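You operate a simulated robot arm through the tools that you are given. There is no shell and no other tool. Be economical: measure what you need, move in short steps, check, and stop when the job is done.

Carry out the task below with a simulated two-armed robot. There is one attempt and no reset: what you move stays moved.

## Task
Hold the red bottle jack steady and pump its ram up till the first ring shows.
Fine: first wind the screw top out about a turn and shut the valve knob; set the blue pad on top last.

The check looks at the end state, three seconds after you hand in, the way a careful person would. Anything else that was tipped, shoved, dropped, spilled or broken makes it a failure.

## Robot
Two 7-joint arms with two-finger parallel grippers on one trunk, on a base that drives. Base frame: it is fixed to the floor where the robot stands at the start and does not move with it; the origin is under the middle of the robot, x ahead of it, y to its left, z up; the surface under the hand at the start is at about z = 80. Units: cm, degrees, N and s.
The left shoulder is at the start at [5, 20.9, 119.6], the right one opposite. With the tool pointing down near the work surface each hand reaches from about 10 to 90 cm from the robot's upright axis, wherever it stands, measured 20 degrees to its own side. Places, roughly: bottle ram [50, -10, 100]; head of the bottle jack [50, -10, 100]; jack lever [50, -30, 90]; screw top [50, -10, 100]; thread [50, -10, 100]; valve knob [40, -20, 90]. Payload 4.4 kg a hand.
Tool frame (each hand has its own): the origin (TCP) lies between the finger pads and is the grasp point; the fingertips stand 2.3 cm ahead of it; z points along the fingers, y is the line along which they close. The gripper opens to 9.4 cm. The fingers are 3.8 cm wide and 1 cm thick; the gripper's body (5.4 by 9.6 cm) begins 3.9 cm behind the TCP.
Orientation is that of the tool frame in the base frame, as a unit quaternion [w, x, y, z]. With the fingers straight down and closing along the base's y, the tool's x points along the base's -x, its y along +y and its z along -z.

## Interface
- The arms move only by the tool jog_arm. It takes "left_motion", "right_motion" or both (then of equal length, played together; a hand with none holds still); each is one flat list of numbers, 7 for each row, row after row: the turn, a rotation vector about the tool's x, y, z in degrees, then the shift along the tool's x, y, z in cm, then the closure, from 0 (fully open) to 1 (shut). In form: [ax, ay, az, x, y, z, grip, ax, ay, az, x, y, z, grip, ...]. A call has 1 to 20 rows; each row is the pose to reach, as a shift and turn from the pose commanded when the call began, along the tool's axes at that moment. A row lasts 0.2 s, in which the tool goes at most 5 cm and 8.6 degrees; a call with a longer step from one row to the next is refused whole, and so is a gripper value outside its range. A pose out of reach is approached as far as the arm can. The call stops where the force on the tool passes 50 N (or 10 N more than at its start, if that is more) or the arm is blocked; 0.2 s more then pass. Each finger travels about 10.8 cm/s and halts on what it meets, pressing with about 21 N; the grip force reading is that of the motor and also rises with nothing between the fingers. The clock runs only during rows and for 0.2 s after the last one: add rows that repeat a pose to give the fingers time. The reply holds the time, the measured pose of the TCP, the force on the tool along the base axes, the opening and the grip force, in the units named above and with some noise, with the torque about the TCP (base axes, N m) and any sound that the robot's microphone picked up, and new pictures: "pictures" is both (left out), scene, wrist or none (wrist: the cameras of the hands that moved).
- Cameras (640 x 400 px; columns grow to the right, rows downward): "scene" is now at [14.82, -4.85, 137.64]; the picture's right is [-0.30, -0.95, 0.00], its down [-0.52, 0.17, -0.84] and it looks along [0.80, -0.25, -0.54] (base axes); focal length 214 px, centre (320, 200). "left" rides on the left gripper at [8.6, -1.6, -7.4] in its tool frame; the picture's right is [0.18, 0.98, 0.00], its down [-0.58, 0.11, -0.81] and it looks along [-0.79, 0.15, 0.59] (tool axes); focal length 243 px, centre (320, 200). "right" rides on the right gripper at [8.6, 1.6, -7.5] in its tool frame; the picture's right is [-0.18, 0.98, 0.00], its down [-0.58, -0.11, -0.81] and it looks along [-0.79, -0.15, 0.59] (tool axes); focal length 243 px, centre (320, 200). There is no depth. A picture from a camera that has moved, and an enlarged one, comes with that camera's place and axes in the base frame and with its lens. The place of the scene camera against the robot may be out by one fixed shift of up to 2.5 cm in any direction.
- slide_trunk(by): slides the trunk up (or, below 0, down) by that many cm; the arms and the scene camera ride with it, the base frame stays. It gives what a move gives, with no picture.
- drive_base(legs): drives the robot by 1 to 6 legs, each [ahead, left, turn to the left] in cm, cm and degrees, along the robot's own axes; the way and the turn of a leg run together, so that a leg with both is an arc; at most 150 cm and 180 degrees a leg. The arms and the cameras ride along, it lands a little off, and it stops where it bumps. It gives what a move gives, and a new picture of the scene camera.
- head_to(pan, tilt): turns the head with the scene camera to pan (to the left, within 80 degrees either way) and tilt (down, from -29 to 69), counted from straight ahead of the robot. It gives what a move gives, and a new picture of the scene camera.
- inspect(camera, box): a new picture of the part [left, top, right, bottom] of that camera's present view, enlarged. It takes no simulated time.
- finish_job(): hands the job in; it is judged then, once.

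Go step by step. Nothing tells you exact positions but the pictures and the camera data: compare them with the known pose of the tool, close in by small moves and look again before you grip or let go. The budget is 120 turns and 260 pictures, counting those below and the enlarged ones. Unless the task says otherwise, let go and move clear before handing in, and close with one line.

The tools are called after ">>>" as a command line: name --argument value ..., lists and objects as JSON in quotes. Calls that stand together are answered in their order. jog_arm: Moves the arms, as the interface text tells. Its arguments: {"type":"object","properties":{"left_motion":{"type":"array","items":{"type":"number"}},"right_motion":{"type":"array","items":{"type":"number"}},"pictures":{"type":"string","enum":["both","scene","wrist","none"]}},"required":[]} The other tools are called the same way: slide_trunk (by) slides the trunk up or down; drive_base (legs) drives the base; head_to (pan, tilt) turns the head that bears the scene camera; inspect (camera, box) takes an enlarged picture of a part of a camera's view; finish_job () hands the job in.

At the start:

```text
t: 0.0
left_eef_pos: [59.47, 7.35, 134.33]
left_tcp_rot: [0.0, 0.0, 1.0, 0.0]
left_contact_force: [-0.1, 0.0, 0.3]
left_moment: [0.02, -0.02, 0.0]
left_width: 9.37
left_gripper_force: 0.1
right_eef_pos: [42.79, -40.71, 129.41]
right_tcp_rot: [0.0, 0.0, 1.0, 0.0]
right_contact_force: [-0.2, -0.4, -0.3]
right_moment: [0.02, -0.01, 0.0]
right_width: 9.4
right_gripper_force: 0.1
trunk travel left (down, up): [-27.5, 28.8]
robot x, y, heading: [-0.19, 0.1, -0.1]
head pan, tilt: [-17.6, 33.0]
```

scene: 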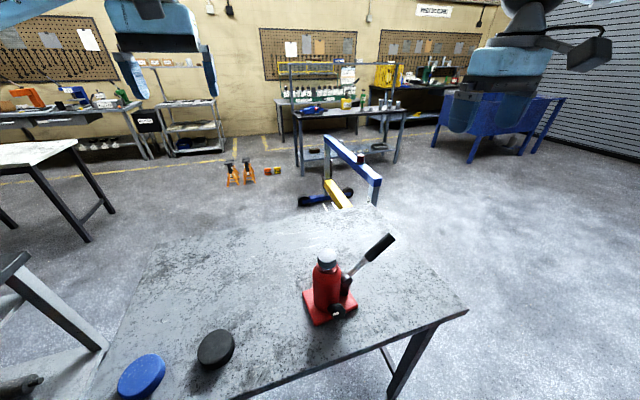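
right: 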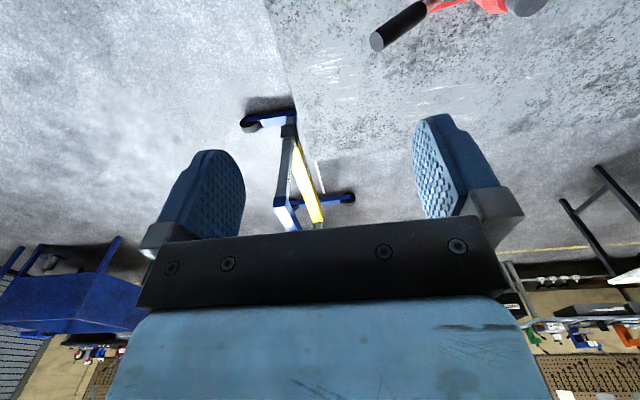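
left: 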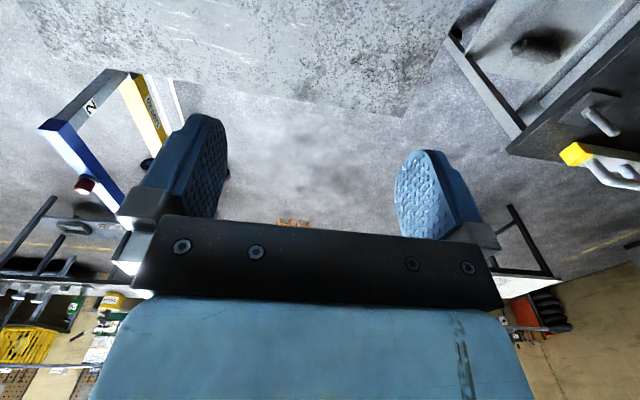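

I see the red jack on the table with a lever pointing away to the right, plus a blue and a black pad at the near left. I'll enlarge the view to locate the parts.

>>> inspect --camera "scene" --box '[280, 220, 420, 340]'

>>> inspect --camera "scene" --box '[80, 300, 280, 400]'

```text
3.33 times, centred on (350, 280) of scene
camera zoom: at [14.82, -4.85, 137.64], right [-0.3, -0.95, 0.0], down [-0.52, 0.17, -0.84], along [0.8, -0.25, -0.54], focal length 715 px, centre (220, -67)
```

zoom: 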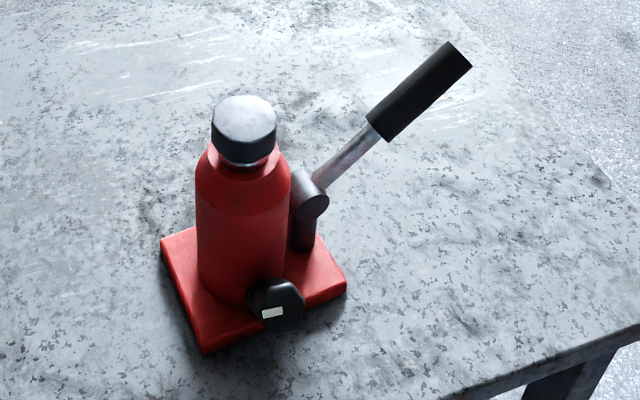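

```text
3.20 times, centred on (180, 350) of scene
camera zoom: at [14.82, -4.85, 137.64], right [-0.3, -0.95, 0.0], down [-0.52, 0.17, -0.84], along [0.8, -0.25, -0.54], focal length 686 px, centre (768, -280)
```

zoom: 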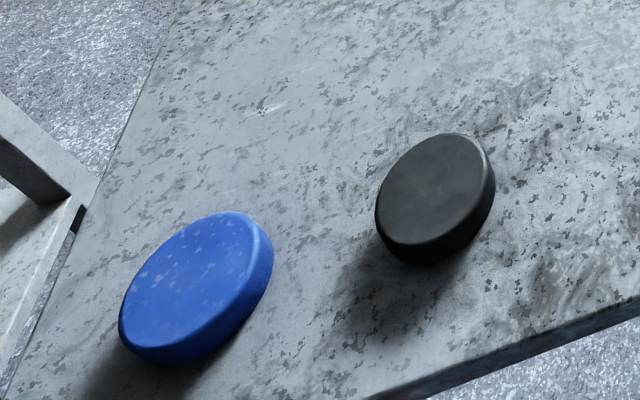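

The jack axis looks to be near [47,-17], lever toward -y rising about 45°, the knob on the robot's side, and the pads to the left. I'll bring both hands to viewing places.

>>> jog_arm --left_motion '[0, 0, 0, 3, 2, 2.7, 0, 0, 0, 0, 6, 4, 5.4, 0, 0, 0, 0, 9, 6, 8.1, 0, 0, 0, 0, 12, 8, 11, 0, 0, 0, 0, 15, 10, 14, 0, 0, 0, 0, 18, 12, 17, 0, 0, 0, 0, 21, 14.5, 20, 0, 0, 0, 0, 23.5, 16.6, 22, 0]' --right_motion '[0, 0, 0, 2.2, 2, 2.2, 0, 0, 0, 0, 4.5, 4, 4.4, 0, 0, 0, 0, 6.7, 6, 6.6, 0, 0, 0, 0, 9, 8, 8.8, 0, 0, 0, 0, 11, 10, 11, 0, 0, 0, 0, 13.5, 12.5, 13, 0, 0, 0, 0, 16, 14.7, 15, 0, 0, 0, 0, 18, 16.7, 17.4, 0]'

```text
t: 1.8
left_eef_pos: [35.8, 24.19, 112.03]
left_tcp_rot: [0.0, 0.0, 1.0, -0.002]
left_contact_force: [1.1, -0.4, -0.1]
left_moment: [-0.03, 0.01, -0.01]
left_width: 9.38
left_gripper_force: 0.0
right_eef_pos: [31.36, -22.72, 115.25]
right_tcp_rot: [-0.001, -0.001, 1.0, -0.002]
right_contact_force: [0.5, 0.4, -0.1]
right_moment: [0.01, 0.0, 0.01]
right_width: 9.4
right_gripper_force: 0.1
right hand out of reach, approached as far as the arm can: row 6, 7, 8
trunk travel left (down, up): [-27.5, 28.8]
robot x, y, heading: [-0.17, -0.06, -0.1]
head pan, tilt: [-17.6, 33.0]
camera scene: at [14.88, -4.53, 137.64], right [-0.3, -0.95, 0.0], down [-0.52, 0.16, -0.84], along [0.8, -0.26, -0.54], focal length 214 px, centre (320, 200)
camera right: at [22.71, -21.06, 122.72], right [0.18, 0.98, 0.0], down [0.58, -0.11, 0.81], along [0.79, -0.15, -0.59], focal length 243 px, centre (320, 200)
camera left: at [27.19, 22.63, 119.43], right [-0.18, 0.98, 0.0], down [0.58, 0.11, 0.81], along [0.79, 0.15, -0.59], focal length 243 px, centre (320, 200)
```

scene: 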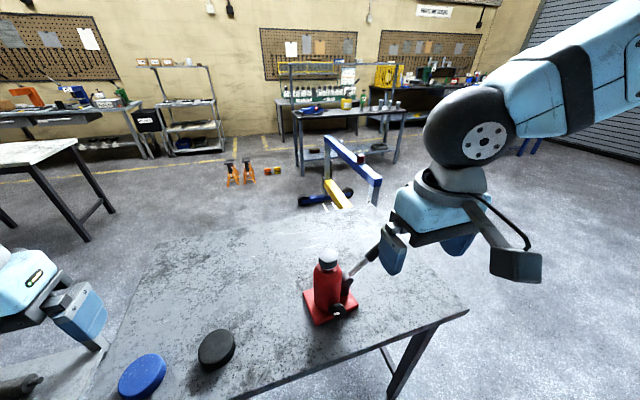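
right: 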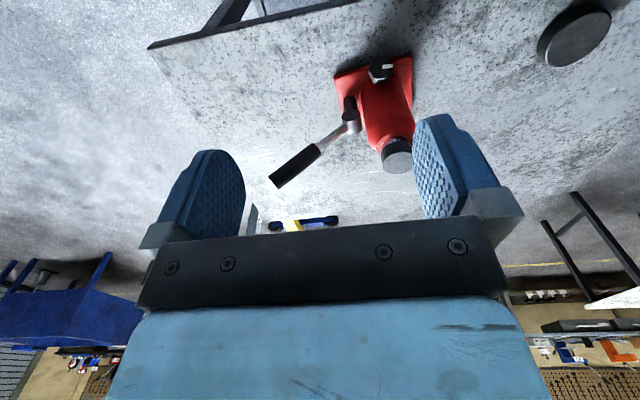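
left: 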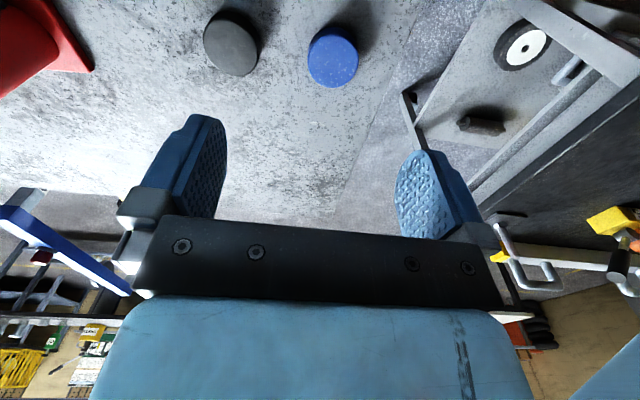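

Blue pad is about [42.6,27.4], ~7.5 cm across. I'll enlarge the right wrist view of the jack.

>>> inspect --camera "right" --box '[260, 40, 440, 200]'

>>> inspect --camera "left" --box '[190, 0, 390, 110]'

>>> inspect --camera "right" --box '[350, 50, 410, 90]'

```text
2.50 times, centred on (350, 120) of right
camera zoom: at [22.71, -21.06, 122.72], right [0.18, 0.98, 0.0], down [0.58, -0.11, 0.81], along [0.79, -0.15, -0.59], focal length 606 px, centre (245, 400)
```

zoom: 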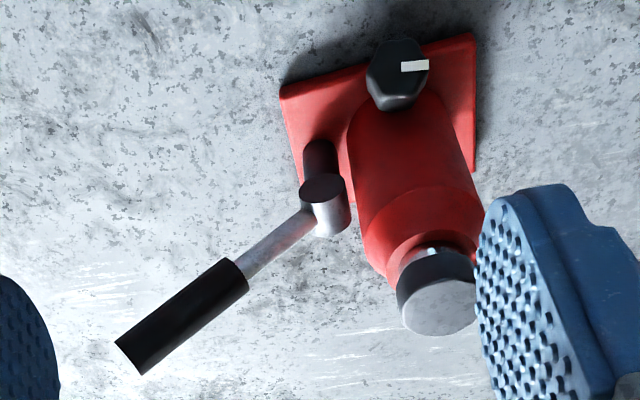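

```text
3.20 times, centred on (290, 55) of left
camera zoom: at [27.19, 22.63, 119.43], right [-0.18, 0.98, 0.0], down [0.58, 0.11, 0.81], along [0.79, 0.15, -0.59], focal length 776 px, centre (416, 664)
```

zoom: 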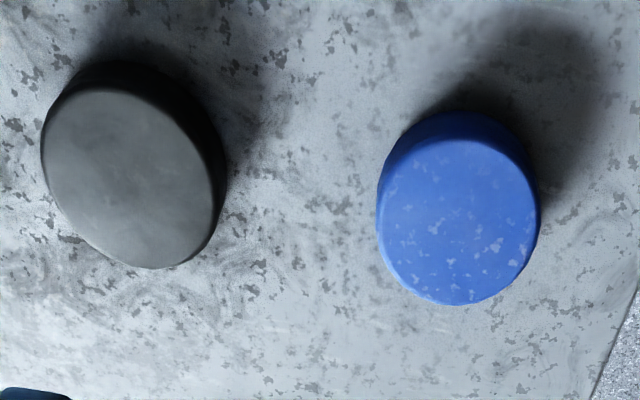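

```text
10.00 times, centred on (380, 70) of right
camera zoom: at [22.71, -21.06, 122.72], right [0.18, 0.98, 0.0], down [0.58, -0.11, 0.81], along [0.79, -0.15, -0.59], focal length 2426 px, centre (-280, 1500)
```

zoom: 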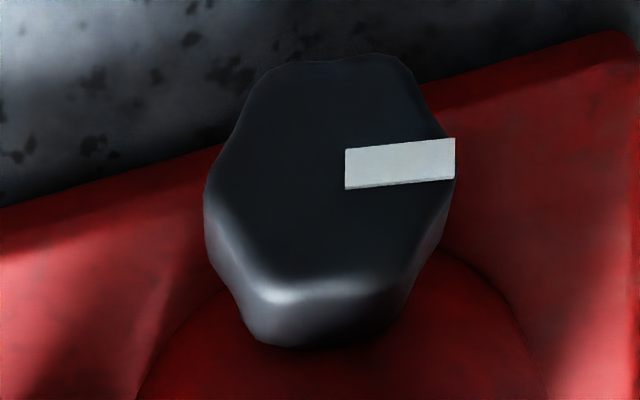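

The jack appears yawed about 7°, its base centred near [47.3,-15.7], and the valve mark points left (+y). The arm is folded tight here, so I'll back the base up 15 cm, which also gives a second viewpoint for triangulating.

>>> drive_base --legs '[[-15, 0, 0]]'

>>> inspect --camera "right" --box '[260, 40, 460, 200]'

>>> inspect --camera "scene" --box '[260, 200, 420, 300]'

```text
t: 3.2
left_eef_pos: [20.9, 23.89, 112.26]
left_tcp_rot: [0.0, -0.001, 1.0, 0.0]
left_contact_force: [-0.5, -1.0, 0.9]
left_moment: [0.01, 0.02, 0.0]
left_width: 9.42
left_gripper_force: 0.1
right_eef_pos: [16.34, -23.04, 115.14]
right_tcp_rot: [0.0, 0.0, 1.0, 0.0]
right_contact_force: [0.2, 0.1, 0.0]
right_moment: [-0.01, 0.02, 0.03]
right_width: 9.39
right_gripper_force: 0.0
trunk travel left (down, up): [-27.5, 28.8]
robot x, y, heading: [-14.65, 0.2, 0.0]
head pan, tilt: [-17.6, 33.0]
camera scene: at [-0.2, -4.83, 137.64], right [-0.3, -0.95, 0.0], down [-0.52, 0.16, -0.84], along [0.8, -0.25, -0.54], focal length 214 px, centre (320, 200)
```

scene: 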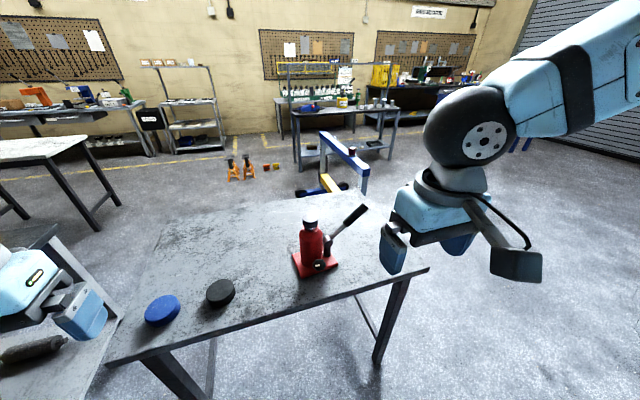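

```text
2.50 times, centred on (360, 120) of right
camera zoom: at [7.68, -21.36, 122.7], right [0.18, 0.98, 0.0], down [0.58, -0.11, 0.81], along [0.79, -0.15, -0.59], focal length 606 px, centre (220, 400)
```

zoom: 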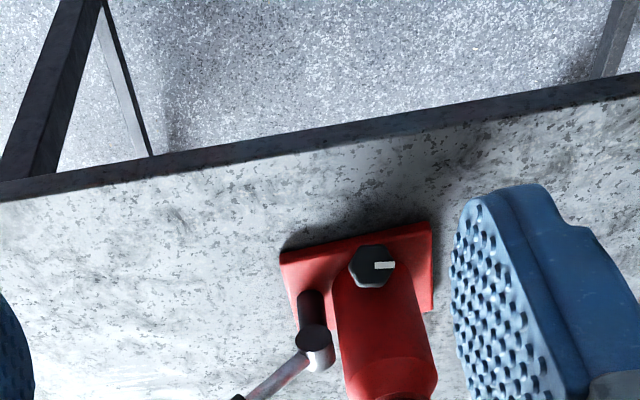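

```text
4.00 times, centred on (340, 250) of scene
camera zoom: at [-0.2, -4.83, 137.64], right [-0.3, -0.95, 0.0], down [-0.52, 0.16, -0.84], along [0.8, -0.25, -0.54], focal length 858 px, centre (240, 0)
```

zoom: 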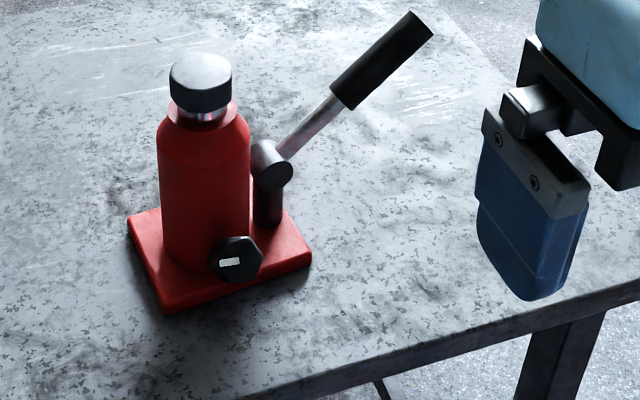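

Knob front is about [40.6,-15.6,86.7]. Now I'll turn the left hand horizontal, pointing toward -y with its camera up, standing off the jack for a close look.

>>> jog_arm --left_motion '[4.62, 4.62, -4.62, -1.74, -1.06, 0.75, 0, 9.24, 9.24, -9.24, -3.48, -2.12, 1.51, 0, 13.86, 13.86, -13.86, -5.22, -3.18, 2.26, 0, 18.48, 18.48, -18.48, -6.96, -4.24, 3.01, 0, 23.1, 23.1, -23.1, -8.7, -5.3, 3.77, 0, 27.7, 27.7, -27.7, -10.44, -6.36, 4.52, 0, 32.33, 32.33, -32.33, -12.18, -7.42, 5.27, 0, 36.95, 36.95, -36.95, -13.92, -8.48, 6.02, 0, 41.57, 41.57, -41.57, -15.66, -9.54, 6.78, 0, 46.19, 46.19, -46.19, -17.4, -10.6, 7.53, 0, 50.8, 50.8, -50.8, -19.14, -11.66, 8.28, 0, 55.43, 55.43, -55.43, -20.88, -12.72, 9.04, 0, 60.05, 60.05, -60.05, -22.62, -13.78, 9.79, 0, 64.66, 64.66, -64.66, -24.36, -14.84, 10.54, 0, 69.28, 69.28, -69.28, -26.1, -15.9, 11.3, 0]'

```text
t: 6.4
left_eef_pos: [47.17, 8.07, 100.87]
left_tcp_rot: [0.5, 0.501, -0.498, 0.5]
left_contact_force: [-0.1, -0.2, 0.1]
left_moment: [0.01, -0.02, 0.04]
left_width: 9.41
left_gripper_force: 0.0
right_eef_pos: [16.35, -22.84, 115.14]
right_tcp_rot: [-0.001, 0.0, 1.0, 0.0]
right_contact_force: [0.4, 0.0, 0.0]
right_moment: [-0.03, -0.01, 0.0]
right_width: 9.41
right_gripper_force: 0.1
trunk travel left (down, up): [-27.5, 28.8]
robot x, y, heading: [-15.02, -0.2, 0.0]
head pan, tilt: [-17.6, 33.0]
camera scene: at [-0.11, -4.87, 137.63], right [-0.3, -0.95, 0.0], down [-0.52, 0.16, -0.84], along [0.8, -0.25, -0.54], focal length 214 px, centre (320, 200)
camera left: at [48.67, 15.53, 109.39], right [-0.98, 0.0, 0.19], down [-0.11, 0.81, -0.58], along [-0.15, -0.59, -0.79], focal length 243 px, centre (320, 200)
```

scene: 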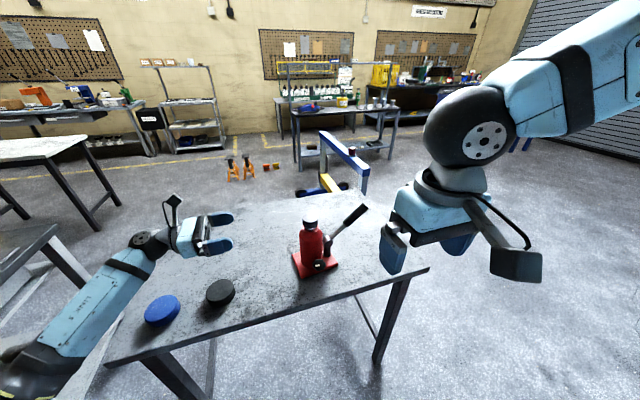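
left: 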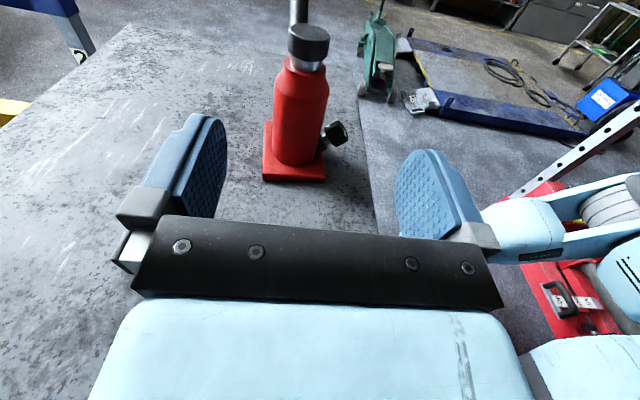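

The left hand is set well, looking at the jack. Enlarging to fix the axis and heights.

>>> inspect --camera "left" --box '[220, 0, 400, 190]'

```text
2.11 times, centred on (310, 95) of left
camera zoom: at [48.67, 15.53, 109.39], right [-0.98, 0.0, 0.19], down [-0.11, 0.81, -0.58], along [-0.15, -0.59, -0.79], focal length 511 px, centre (341, 421)
```

zoom: 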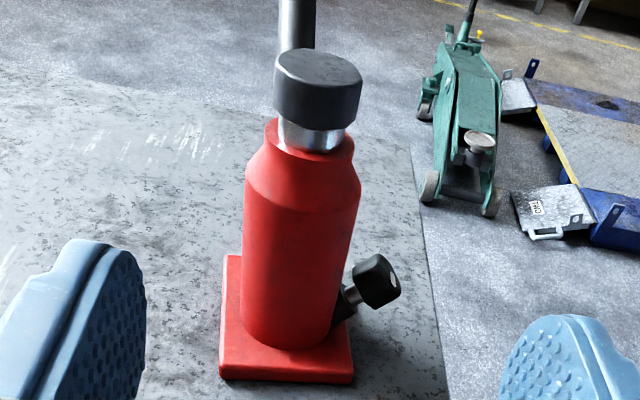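

Jack axis ≈ [47.7,-15.3], body z 82–95 about 7.3 cm wide, cap z 97–99, and the knob axis tilts up toward the robot. I'll raise the trunk so the forearms come down steeply over the table and pads.

>>> slide_trunk --by 15

>>> jog_arm --left_motion '[0, 0, 0, -3, 0, 0, 0, 0, 0, 0, -6, 0, 0, 0, 0, 0, 0, -9, 0, 0, 0, 0, 0, 0, -12, -0.2, 0, 0, 0, 0, 0, -15, -0.5, 0, 0]'

>>> head_to --pan -5 --tilt 42

```text
t: 8.1
left_eef_pos: [47.06, 8.0, 115.9]
left_tcp_rot: [0.5, 0.501, -0.499, 0.5]
left_contact_force: [0.0, 1.1, 0.4]
left_moment: [-0.01, -0.02, 0.0]
left_width: 9.4
left_gripper_force: 0.2
right_eef_pos: [16.44, -23.04, 130.14]
right_tcp_rot: [-0.001, 0.0, 1.0, -0.001]
right_contact_force: [-0.7, -0.2, 1.1]
right_moment: [0.0, 0.01, -0.01]
right_width: 9.4
right_gripper_force: 0.0
trunk travel left (down, up): [-42.5, 13.8]
robot x, y, heading: [-14.75, 0.12, 0.1]
head pan, tilt: [-17.6, 33.0]
```

```text
t: 9.3
left_eef_pos: [47.73, 8.15, 100.88]
left_tcp_rot: [0.499, 0.5, -0.5, 0.501]
left_contact_force: [0.8, -0.1, 0.3]
left_moment: [-0.01, 0.0, 0.0]
left_width: 9.4
left_gripper_force: 0.1
right_eef_pos: [16.42, -23.03, 130.05]
right_tcp_rot: [-0.001, 0.0, 1.0, 0.0]
right_contact_force: [-0.6, -0.3, -0.1]
right_moment: [-0.01, 0.0, 0.02]
right_width: 9.4
right_gripper_force: 0.2
trunk travel left (down, up): [-42.5, 13.8]
robot x, y, heading: [-14.9, 0.02, 0.0]
head pan, tilt: [-17.6, 33.0]
camera scene: at [-0.1, -4.85, 152.63], right [-0.3, -0.95, 0.0], down [-0.52, 0.16, -0.84], along [0.8, -0.25, -0.54], focal length 214 px, centre (320, 200)
camera left: at [49.16, 15.5, 109.32], right [-0.98, 0.0, 0.18], down [-0.11, 0.81, -0.58], along [-0.15, -0.59, -0.79], focal length 243 px, centre (320, 200)
```

scene: 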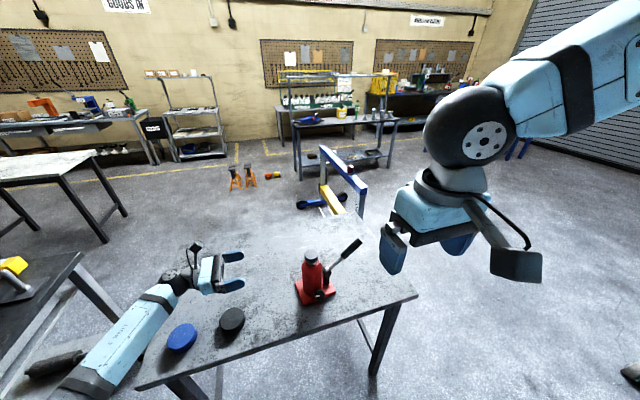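
left: 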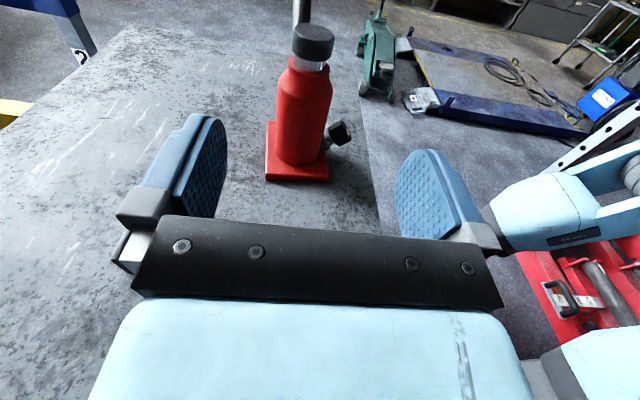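

```text
t: 10.1
left_eef_pos: [47.59, 8.2, 100.95]
left_tcp_rot: [0.499, 0.501, -0.5, 0.5]
left_contact_force: [-0.2, 0.6, -0.4]
left_moment: [-0.01, 0.02, -0.02]
left_width: 9.39
left_gripper_force: 0.2
right_eef_pos: [16.33, -22.92, 130.03]
right_tcp_rot: [0.0, -0.001, 1.0, -0.001]
right_contact_force: [0.0, 1.1, 0.0]
right_moment: [-0.02, -0.02, 0.04]
right_width: 9.38
right_gripper_force: 0.1
trunk travel left (down, up): [-42.5, 13.8]
robot x, y, heading: [-15.13, -0.17, -0.1]
head pan, tilt: [-5.0, 42.0]
camera scene: at [-0.32, -2.88, 151.28], right [-0.09, -1.0, 0.0], down [-0.67, 0.06, -0.74], along [0.74, -0.06, -0.67], focal length 214 px, centre (320, 200)
```

scene: 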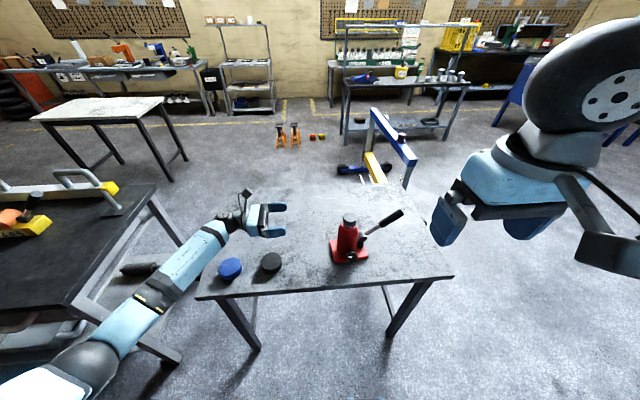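

Clear so far. Lower the left hand to body height, still short of the jack, and look.

>>> jog_arm --left_motion '[0, 0, 0, -2.5, 0, 1.5, 0, 0, 0, 0, -5, 0, 3, 0, 0, 0, 0, -7.5, 0, 4.5, 0, 0, 0, 0, -10, 0, 6, 0]'

```text
t: 11.1
left_eef_pos: [47.68, 2.03, 90.89]
left_tcp_rot: [0.499, 0.501, -0.5, 0.5]
left_contact_force: [0.2, -1.1, -0.3]
left_moment: [-0.03, -0.02, 0.0]
left_width: 9.4
left_gripper_force: 0.1
right_eef_pos: [16.3, -22.99, 130.05]
right_tcp_rot: [0.0, 0.001, 1.0, 0.0]
right_contact_force: [0.3, 0.3, -0.8]
right_moment: [0.04, 0.0, -0.01]
right_width: 9.38
right_gripper_force: 0.0
trunk travel left (down, up): [-42.5, 13.8]
robot x, y, heading: [-14.95, -0.08, 0.2]
head pan, tilt: [-5.0, 42.0]
camera scene: at [-0.26, -2.95, 151.27], right [-0.09, -1.0, 0.0], down [-0.67, 0.06, -0.74], along [0.74, -0.06, -0.67], focal length 214 px, centre (320, 200)
camera left: at [49.19, 9.45, 99.41], right [-0.98, 0.0, 0.18], down [-0.11, 0.81, -0.58], along [-0.15, -0.59, -0.79], focal length 243 px, centre (320, 200)
```

scene: 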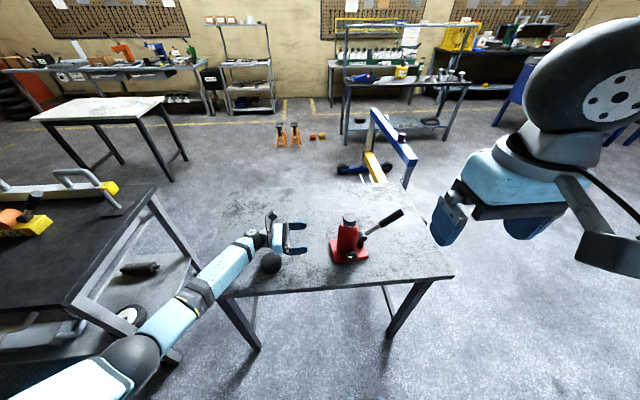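
left: 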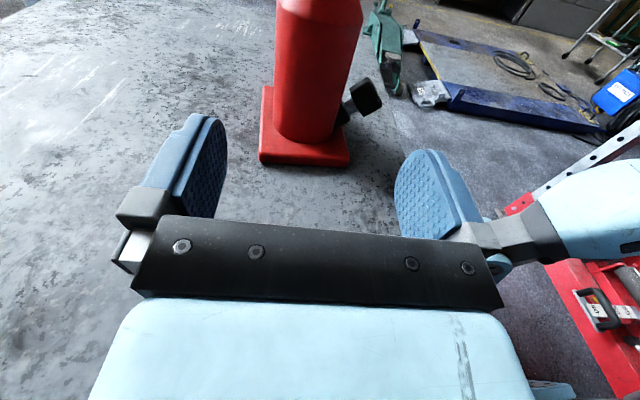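

The jack axis projects at x≈47.3, centred to within a few mm between the fingers. Sliding in.

>>> jog_arm --left_motion '[0, 0, 0, 0, 0.35, 3, 0, 0, 0, 0, 0, 0.35, 6, 0, 0, 0, 0, 0, 0.35, 9, 0, 0, 0, 0, 0, 0.35, 11, 0, 0, 0, 0, 0, 0.35, 13, 0, 0, 0, 0, 0, 0.35, 14.5, 0, 0, 0, 0, 0, 0.35, 16, 0]'

>>> inspect --camera "scene" --box '[240, 190, 420, 290]'

```text
t: 12.7
left_eef_pos: [47.25, -14.0, 90.87]
left_tcp_rot: [0.5, 0.5, -0.5, 0.5]
left_contact_force: [-0.4, -0.2, -0.3]
left_moment: [0.01, 0.0, 0.01]
left_width: 9.39
left_gripper_force: 0.0
right_eef_pos: [16.38, -22.97, 130.03]
right_tcp_rot: [0.0, 0.0, 1.0, 0.0]
right_contact_force: [-0.3, 0.3, -0.2]
right_moment: [0.02, 0.0, 0.0]
right_width: 9.42
right_gripper_force: 0.0
trunk travel left (down, up): [-42.5, 13.8]
robot x, y, heading: [-14.85, -0.04, -0.1]
head pan, tilt: [-5.0, 42.0]
camera scene: at [-0.31, -2.93, 151.27], right [-0.09, -1.0, 0.0], down [-0.67, 0.06, -0.74], along [0.74, -0.06, -0.67], focal length 214 px, centre (320, 200)
camera left: at [48.81, -6.51, 99.41], right [-0.98, 0.0, 0.18], down [-0.11, 0.81, -0.58], along [-0.15, -0.59, -0.79], focal length 243 px, centre (320, 200)
```

scene: 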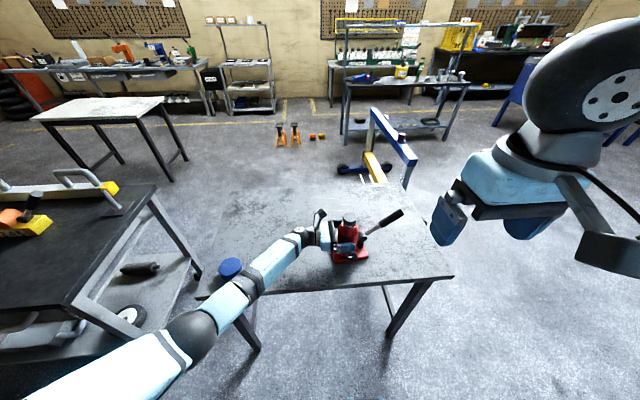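
left: 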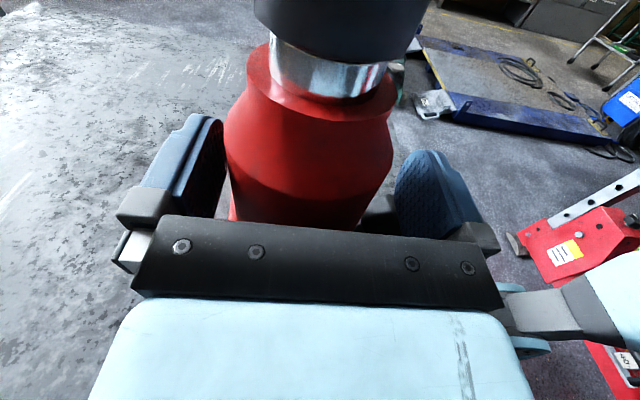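

```text
3.56 times, centred on (330, 240) of scene
camera zoom: at [-0.31, -2.93, 151.27], right [-0.09, -1.0, 0.0], down [-0.67, 0.06, -0.74], along [0.74, -0.06, -0.67], focal length 763 px, centre (284, 58)
```

zoom: 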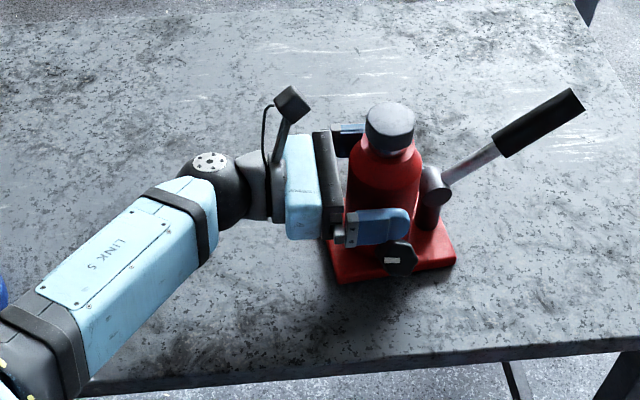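

Well centred between the fingers. Closing the left hand on the body gently in steps.

>>> jog_arm --left_motion '[0, 0, 0, 0, 0, 0, 0.1, 0, 0, 0, 0, 0, 0, 0.17, 0, 0, 0, 0, 0, 0, 0.22, 0, 0, 0, 0, 0, 0, 0.3, 0, 0, 0, 0, 0, 0, 0.5, 0, 0, 0, 0, 0, 0, 0.5]'

>>> inspect --camera "scene" --box '[240, 190, 420, 290]'

```text
t: 14.1
left_eef_pos: [47.41, -13.85, 90.77]
left_tcp_rot: [0.5, 0.5, -0.5, 0.5]
left_contact_force: [4.0, 3.1, 0.7]
left_moment: [0.28, -0.27, 0.17]
left_width: 7.07
left_gripper_force: 21.0
right_eef_pos: [16.44, -22.9, 130.12]
right_tcp_rot: [-0.001, 0.001, 1.0, 0.001]
right_contact_force: [0.7, -0.6, -0.4]
right_moment: [0.01, -0.01, -0.02]
right_width: 9.38
right_gripper_force: 0.0
trunk travel left (down, up): [-42.5, 13.8]
robot x, y, heading: [-15.29, -0.08, -0.3]
head pan, tilt: [-5.0, 42.0]
camera scene: at [-0.27, -2.82, 151.27], right [-0.09, -1.0, 0.0], down [-0.67, 0.06, -0.74], along [0.74, -0.06, -0.67], focal length 214 px, centre (320, 200)
camera left: at [48.85, -6.4, 99.43], right [-0.98, 0.0, 0.18], down [-0.11, 0.81, -0.58], along [-0.15, -0.59, -0.79], focal length 243 px, centre (320, 200)
```

scene: 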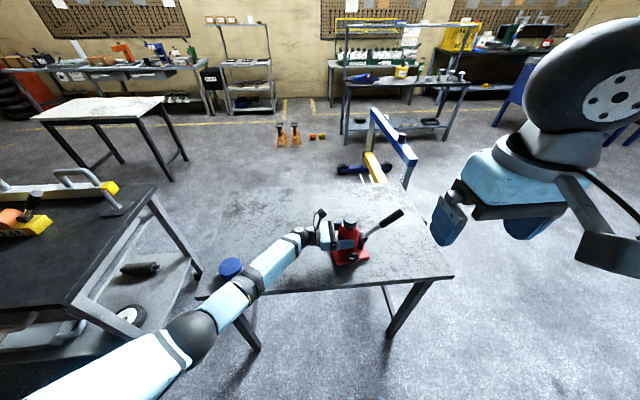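
left: 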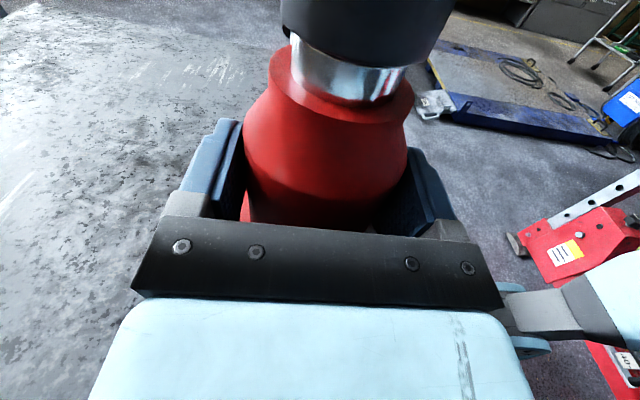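

```text
3.56 times, centred on (330, 240) of scene
camera zoom: at [-0.27, -2.82, 151.27], right [-0.09, -1.0, 0.0], down [-0.67, 0.06, -0.74], along [0.74, -0.06, -0.67], focal length 763 px, centre (284, 58)
```

zoom: 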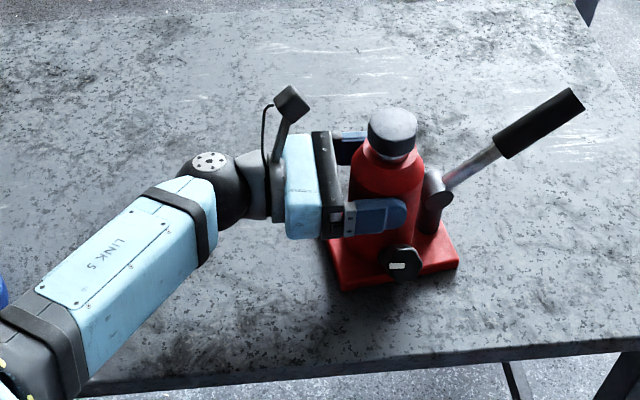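

The jack is held (7.07 cm), drawn in by only a few mm. Now the right hand goes above the cap.

>>> jog_arm --right_motion '[0, 0, 0, -3.4, 0.9, 2, 0, 0, 0, 0, -6.9, 1.7, 4, 0, 0, 0, 0, -10.3, 2.6, 6.5, 0, 0, 0, 0, -13.8, 3.5, 9, 0, 0, 0, 0, -17.2, 4.3, 11.5, 0, 0, 0, 0, -20.7, 5.2, 14, 0, 0, 0, 0, -24.1, 6, 16.5, 0, 0, 0, 0, -27.6, 6.9, 19, 0, 0, 0, 0, -31, 7.7, 21, 0]'

>>> inspect --camera "scene" --box '[240, 170, 440, 290]'

```text
t: 16.1
left_eef_pos: [47.28, -13.93, 90.83]
left_tcp_rot: [0.499, 0.5, -0.499, 0.501]
left_contact_force: [1.6, -2.9, 0.3]
left_moment: [0.0, 0.18, -0.26]
left_width: 7.07
left_gripper_force: 20.3
right_eef_pos: [43.5, -21.11, 112.82]
right_tcp_rot: [0.0, 0.0, 1.0, -0.001]
right_contact_force: [0.1, 0.1, 0.0]
right_moment: [-0.02, 0.02, 0.03]
right_width: 9.41
right_gripper_force: 0.1
right hand out of reach, approached as far as the arm can: row 7, 8, 9
trunk travel left (down, up): [-42.5, 13.8]
robot x, y, heading: [-14.72, 0.0, 0.1]
head pan, tilt: [-5.0, 42.0]
camera scene: at [-0.28, -2.91, 151.27], right [-0.09, -1.0, 0.0], down [-0.67, 0.06, -0.74], along [0.74, -0.06, -0.67], focal length 214 px, centre (320, 200)
camera right: at [34.94, -19.43, 120.45], right [0.18, 0.98, 0.0], down [0.58, -0.11, 0.81], along [0.79, -0.15, -0.59], focal length 243 px, centre (320, 200)
```

scene: 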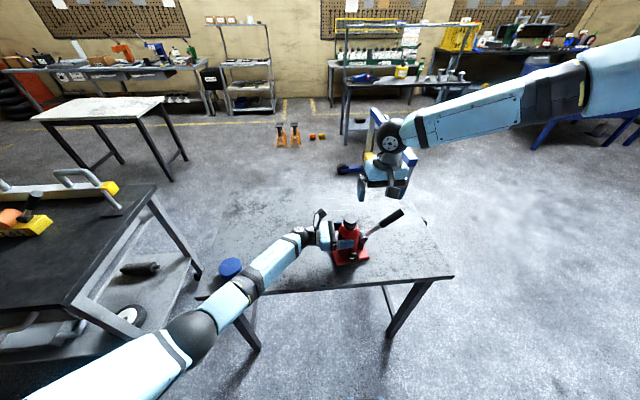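
right: 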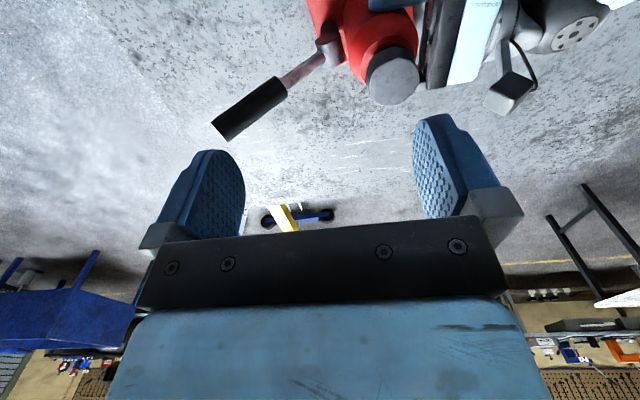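

```text
3.20 times, centred on (340, 230) of scene
camera zoom: at [-0.28, -2.91, 151.27], right [-0.09, -1.0, 0.0], down [-0.67, 0.06, -0.74], along [0.74, -0.06, -0.67], focal length 686 px, centre (256, 104)
```

zoom: 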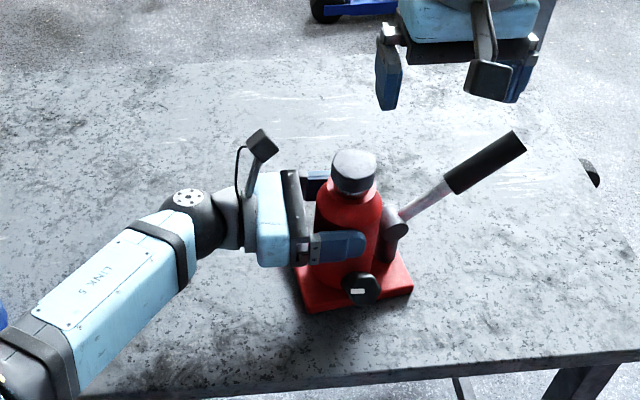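

The right hand stalled short at [43.5,-21,113]; I'll try again with the hand yawed, which may suit the wrist better.

>>> jog_arm --right_motion '[0, 0, -8, -0.5, 1, 0, 0, 0, 0, -16, -1, 2, 0, 0, 0, 0, -24, -2, 3, 0, 0, 0, 0, -32, -3, 4, 0, 0, 0, 0, -40, -3.9, 5.5, 0, 0]' --pictures "wrist"

```text
t: 17.3
left_eef_pos: [47.27, -13.95, 90.94]
left_tcp_rot: [0.5, 0.5, -0.5, 0.501]
left_contact_force: [5.1, -1.0, 1.7]
left_moment: [0.02, 0.06, -0.06]
left_width: 7.08
left_gripper_force: 20.7
right_eef_pos: [44.16, -19.91, 115.4]
right_tcp_rot: [0.0, -0.343, 0.939, 0.0]
right_contact_force: [0.2, 0.3, -0.7]
right_moment: [-0.03, -0.02, 0.01]
right_width: 9.41
right_gripper_force: 0.0
right hand out of reach, approached as far as the arm can: row 1, 2, 3, 4, 5
trunk travel left (down, up): [-42.5, 13.8]
robot x, y, heading: [-14.87, -0.09, 0.2]
head pan, tilt: [-5.0, 42.0]
camera right: at [36.62, -24.34, 123.01], right [-0.49, 0.87, 0.0], down [0.52, 0.29, 0.81], along [0.7, 0.4, -0.59], focal length 243 px, centre (320, 200)
```

right: 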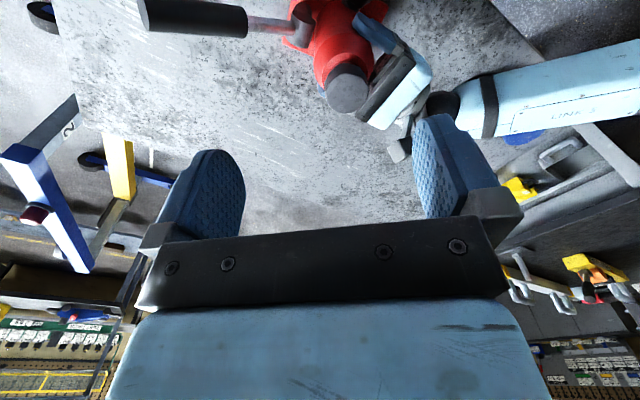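

The IK seems stuck near a joint limit. I'll bring the right hand back out to a pose like the starting one, then approach again from the right.

>>> jog_arm --right_motion '[0, 0, 6, 2.8, -1.4, -2.8, 0, 0, 0, 12, 5.6, -2.8, -5.6, 0, 0, 0, 18, 8.4, -4.2, -8.4, 0, 0, 0, 24, 11.2, -5.6, -11.2, 0, 0, 0, 30, 14, -7, -14, 0, 0, 0, 36, 16.8, -8.4, -16.8, 0, 0, 0, 40, 19.7, -9.6, -20, 0]' --pictures "scene"

```text
t: 18.9
left_eef_pos: [47.37, -13.82, 90.84]
left_tcp_rot: [0.499, 0.501, -0.499, 0.501]
left_contact_force: [-1.0, 4.1, 2.2]
left_moment: [0.37, 0.23, 0.29]
left_width: 7.09
left_gripper_force: 21.6
right_eef_pos: [35.24, -40.21, 135.31]
right_tcp_rot: [0.0, 0.0, 1.0, 0.001]
right_contact_force: [-0.6, -0.3, 0.0]
right_moment: [0.01, -0.05, -0.06]
right_width: 9.39
right_gripper_force: 0.0
trunk travel left (down, up): [-42.5, 13.8]
robot x, y, heading: [-15.17, -0.03, -0.1]
head pan, tilt: [-5.0, 42.0]
camera scene: at [-0.42, -2.93, 151.28], right [-0.09, -1.0, 0.0], down [-0.67, 0.06, -0.74], along [0.74, -0.06, -0.67], focal length 214 px, centre (320, 200)
```

scene: 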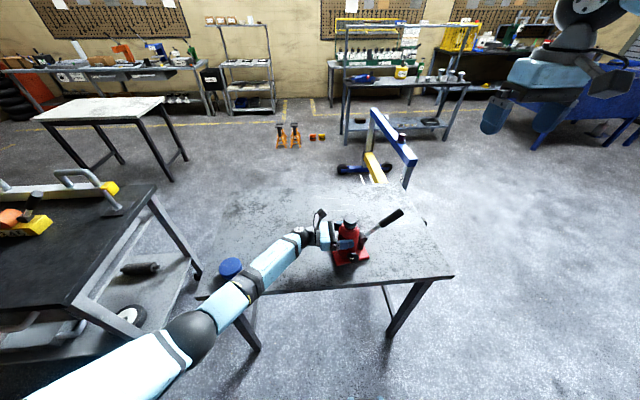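

The posture reset. Now approaching again from the right in two legs.

>>> jog_arm --right_motion '[0, 0, 0, -3, 2, 3, 0, 0, 0, 0, -6, 4, 6, 0, 0, 0, 0, -9, 6, 9, 0, 0, 0, 0, -12, 8, 12, 0, 0, 0, 0, -14.8, 10.2, 15, 0, 0, 0, 0, -14.8, 13, 17, 0, 0, 0, 0, -14, 16, 19, 0, 0, 0, 0, -13.5, 19, 21.5, 0, 0, 0, 0, -13, 22, 24, 0, 0, 0, 0, -12.2, 25, 26.5, 0]'

```text
t: 21.1
left_eef_pos: [47.35, -13.96, 90.88]
left_tcp_rot: [0.501, 0.5, -0.5, 0.499]
left_contact_force: [-0.5, -1.0, -0.3]
left_moment: [0.06, -0.11, 0.03]
left_width: 7.08
left_gripper_force: 21.0
right_eef_pos: [43.31, -20.94, 112.75]
right_tcp_rot: [0.0, 0.0, 1.0, 0.0]
right_contact_force: [0.3, 0.0, 0.1]
right_moment: [0.0, -0.02, 0.0]
right_width: 9.4
right_gripper_force: 0.0
right hand out of reach, approached as far as the arm can: row 8, 9, 10
trunk travel left (down, up): [-42.5, 13.8]
robot x, y, heading: [-15.02, 0.32, 0.1]
head pan, tilt: [-5.0, 42.0]
camera scene: at [-0.3, -2.89, 151.27], right [-0.09, -1.0, 0.0], down [-0.67, 0.06, -0.74], along [0.74, -0.06, -0.67], focal length 214 px, centre (320, 200)
camera right: at [34.67, -19.3, 120.35], right [0.18, 0.98, 0.0], down [0.58, -0.11, 0.81], along [0.79, -0.15, -0.59], focal length 243 px, centre (320, 200)
```

scene: 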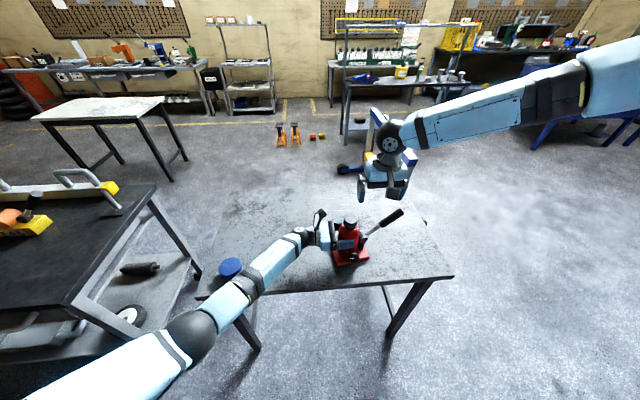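
right: 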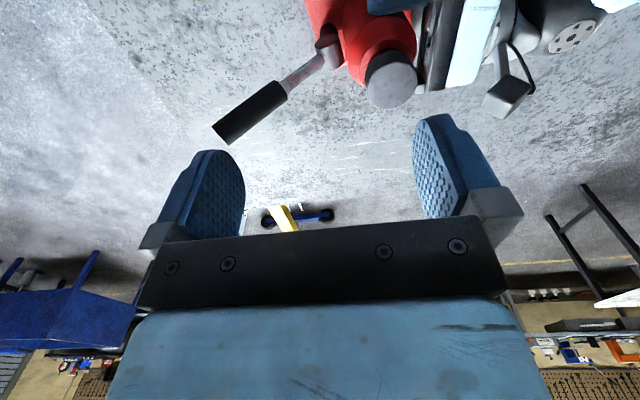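

Same stall point, so it's the arm's posture. I'll approach instead from the right and low, so the elbow drops, then slide in over the lever.

>>> jog_arm --right_motion '[0, 0, 0, 0, -4, 0, 0, 0, 0, 0, 0, -8, 0, 0, 0, 0, 0, 0, -12, 0, 0, 0, 0, 0, 0, -16, 0, 0, 0, 0, 0, 0, -20, 1, 0, 0, 0, 0, 0, -24, 3, 0, 0, 0, 0, 0, -24, 7, 0, 0, 0, 0, 0, -24, 11, 0, 0, 0, 0, 0, -24, 14, 0]' --pictures "scene"

```text
t: 23.1
left_eef_pos: [47.37, -14.0, 91.01]
left_tcp_rot: [0.5, 0.5, -0.499, 0.501]
left_contact_force: [-0.5, -1.7, -0.1]
left_moment: [-0.51, -0.37, -0.44]
left_width: 7.07
left_gripper_force: 20.9
right_eef_pos: [43.63, -44.86, 98.86]
right_tcp_rot: [0.0, 0.0, 1.0, -0.001]
right_contact_force: [0.2, -0.7, 0.5]
right_moment: [-0.05, 0.0, 0.0]
right_width: 9.39
right_gripper_force: 0.1
trunk travel left (down, up): [-42.5, 13.8]
robot x, y, heading: [-14.8, -0.07, 0.2]
head pan, tilt: [-5.0, 42.0]
camera scene: at [-0.23, -2.7, 151.27], right [-0.09, -1.0, 0.0], down [-0.67, 0.06, -0.74], along [0.74, -0.07, -0.67], focal length 214 px, centre (320, 200)
```

scene: 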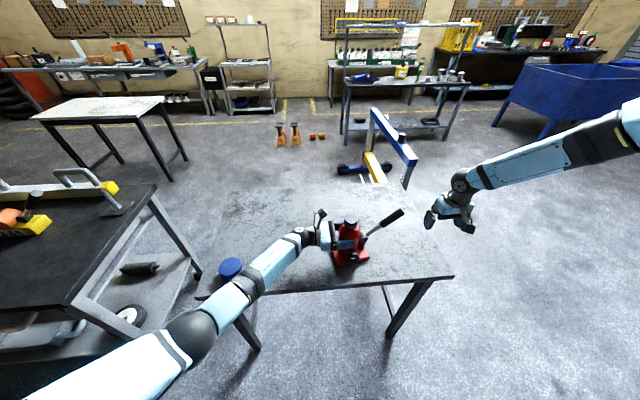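

Now raise slightly and slide in toward the cap at z≈107.

>>> jog_arm --right_motion '[0, 0, 0, 0, 2, -4, 0, 0, 0, 0, 0, 5, -8, 0, 0, 0, 0, 0, 9, -9, 0, 0, 0, 0, -1, 13, -9, 0, 0, 0, 0, -1, 16, -9, 0, 0, 0, 0, -2, 20, -9, 0, 0, 0, 0, -2, 23, -9, 0, 0, 0, 0, -3, 26.5, -9, 0, 0, 0, 0, -3.9, 29.6, -9, 0]' --pictures "scene"

```text
t: 25.1
left_eef_pos: [47.18, -13.88, 90.96]
left_tcp_rot: [0.5, 0.5, -0.5, 0.5]
left_contact_force: [-0.9, 1.3, 0.4]
left_moment: [-0.05, 0.18, -0.09]
left_width: 7.04
left_gripper_force: 20.7
right_eef_pos: [43.3, -21.52, 111.73]
right_tcp_rot: [-0.001, 0.0, 1.0, -0.001]
right_contact_force: [-0.4, -0.1, 1.1]
right_moment: [0.02, 0.0, 0.0]
right_width: 9.4
right_gripper_force: 0.0
right hand out of reach, approached as far as the arm can: row 6, 7, 8, 9
trunk travel left (down, up): [-42.5, 13.8]
robot x, y, heading: [-14.9, -0.46, -0.1]
head pan, tilt: [-5.0, 42.0]
camera scene: at [-0.32, -2.87, 151.27], right [-0.09, -1.0, 0.0], down [-0.67, 0.06, -0.74], along [0.74, -0.06, -0.67], focal length 214 px, centre (320, 200)
```

scene: 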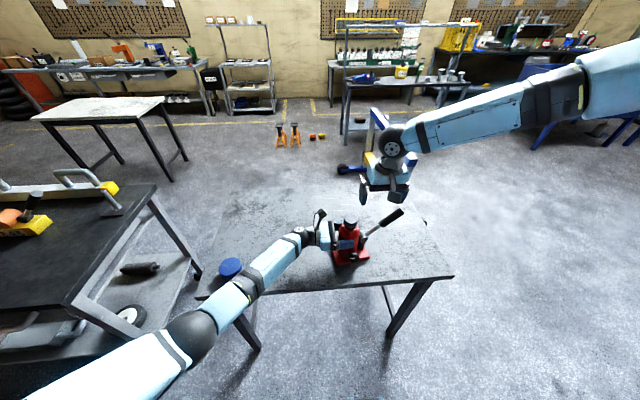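

Stalls again. I'll test whether the limit is sideways: try the same x and height further to the right.

>>> jog_arm --right_motion '[0, 0, 0, 0, -4, -1, 0, 0, 0, 0, 0, -8, -1, 0, 0, 0, 0, -2, -8, 1, 0, 0, 0, 0, -5, -8, 3, 0, 0, 0, 0, -8, -8, 4, 0, 0, 0, 0, -11, -8, 4, 0]' --pictures "scene"

```text
t: 26.5
left_eef_pos: [47.31, -13.9, 90.94]
left_tcp_rot: [-0.5, -0.5, 0.5, -0.499]
left_contact_force: [-2.8, 0.0, -0.1]
left_moment: [0.1, 0.28, -0.18]
left_width: 7.08
left_gripper_force: 20.9
right_eef_pos: [51.26, -31.35, 109.62]
right_tcp_rot: [0.001, -0.001, 1.0, 0.0]
right_contact_force: [0.2, 0.5, -0.7]
right_moment: [-0.02, 0.0, -0.01]
right_width: 9.4
right_gripper_force: 0.1
right hand out of reach, approached as far as the arm can: row 5, 6
trunk travel left (down, up): [-42.5, 13.8]
robot x, y, heading: [-15.32, -0.1, 0.1]
head pan, tilt: [-5.0, 42.0]
camera scene: at [-0.33, -2.86, 151.28], right [-0.09, -1.0, 0.0], down [-0.67, 0.06, -0.74], along [0.74, -0.06, -0.67], focal length 214 px, centre (320, 200)
```

scene: 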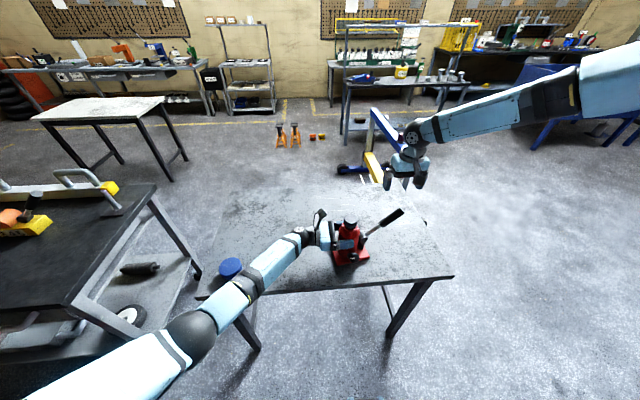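

The limit runs along the forearm's direction; I'll look at the right arm's posture to understand it.

>>> head_to --pan -55 --tilt 25

```text
t: 27.7
left_eef_pos: [47.37, -13.97, 90.93]
left_tcp_rot: [0.499, 0.501, -0.499, 0.501]
left_contact_force: [-1.3, 0.7, -0.7]
left_moment: [0.06, 0.34, -0.17]
left_width: 7.04
left_gripper_force: 21.2
right_eef_pos: [51.29, -31.28, 109.69]
right_tcp_rot: [-0.001, 0.0, 1.0, 0.001]
right_contact_force: [-0.4, 0.6, 0.9]
right_moment: [0.02, -0.03, 0.01]
right_width: 9.4
right_gripper_force: 0.0
trunk travel left (down, up): [-42.5, 13.8]
robot x, y, heading: [-15.23, -0.28, -0.0]
head pan, tilt: [-55.0, 25.0]
camera scene: at [-3.36, -9.68, 153.9], right [-0.82, -0.57, 0.0], down [-0.24, 0.35, -0.91], along [0.52, -0.74, -0.42], focal length 214 px, centre (320, 200)
```

scene: 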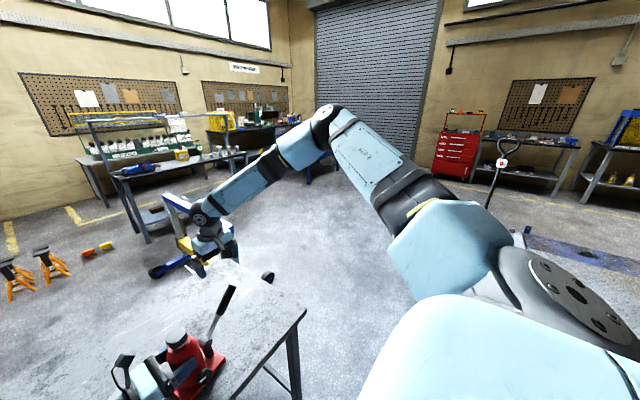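

The elbow sits high and out to the right. I'll probe reach further right and lower, without pictures, to find which joint limit binds.

>>> jog_arm --right_motion '[0, 0, 0, 0, -4, 0, 0, 0, 0, 0, 0, -8, 0, 0, 0, 0, 0, 0, -12, 0, 0, 0, 0, 0, -4, -14, 3, 0, 0, 0, 0, -8, -14, 6, 0, 0, 0, 0, -12, -14, 9, 0, 0, 0, 0, -16, -14, 12, 0]' --pictures "none"

>>> jog_arm --right_motion '[0, 0, 0, 0, 4, -3, 0, 0, 0, 0, 0, 8, -6, 0, 0, 0, 0, 0, 12, -9, 0, 0, 0, 0, 0, 16, -9, 0, 0, 0, 0, 0, 20, -9, 0, 0, 0, 0, 2, 24, -9, 0, 0, 0, 0, 4, 28, -9, 0]' --pictures "none"

```text
refused: row 4 steps farther than a row can; nothing moved
```

```text
t: 29.3
left_eef_pos: [47.39, -13.85, 90.93]
left_tcp_rot: [0.5, 0.5, -0.5, 0.5]
left_contact_force: [-1.9, -0.3, 0.3]
left_moment: [0.02, 0.43, 0.26]
left_width: 7.05
left_gripper_force: 21.0
right_eef_pos: [40.99, -15.32, 122.25]
right_tcp_rot: [0.0, 0.0, 1.0, 0.001]
right_contact_force: [0.3, 0.2, 0.0]
right_moment: [-0.03, 0.0, 0.01]
right_width: 9.42
right_gripper_force: 0.1
right hand out of reach, approached as far as the arm can: row 1, 2, 3, 4, 5, 6, 7
trunk travel left (down, up): [-42.5, 13.8]
robot x, y, heading: [-14.98, -0.5, 0.0]
head pan, tilt: [-55.0, 25.0]
```

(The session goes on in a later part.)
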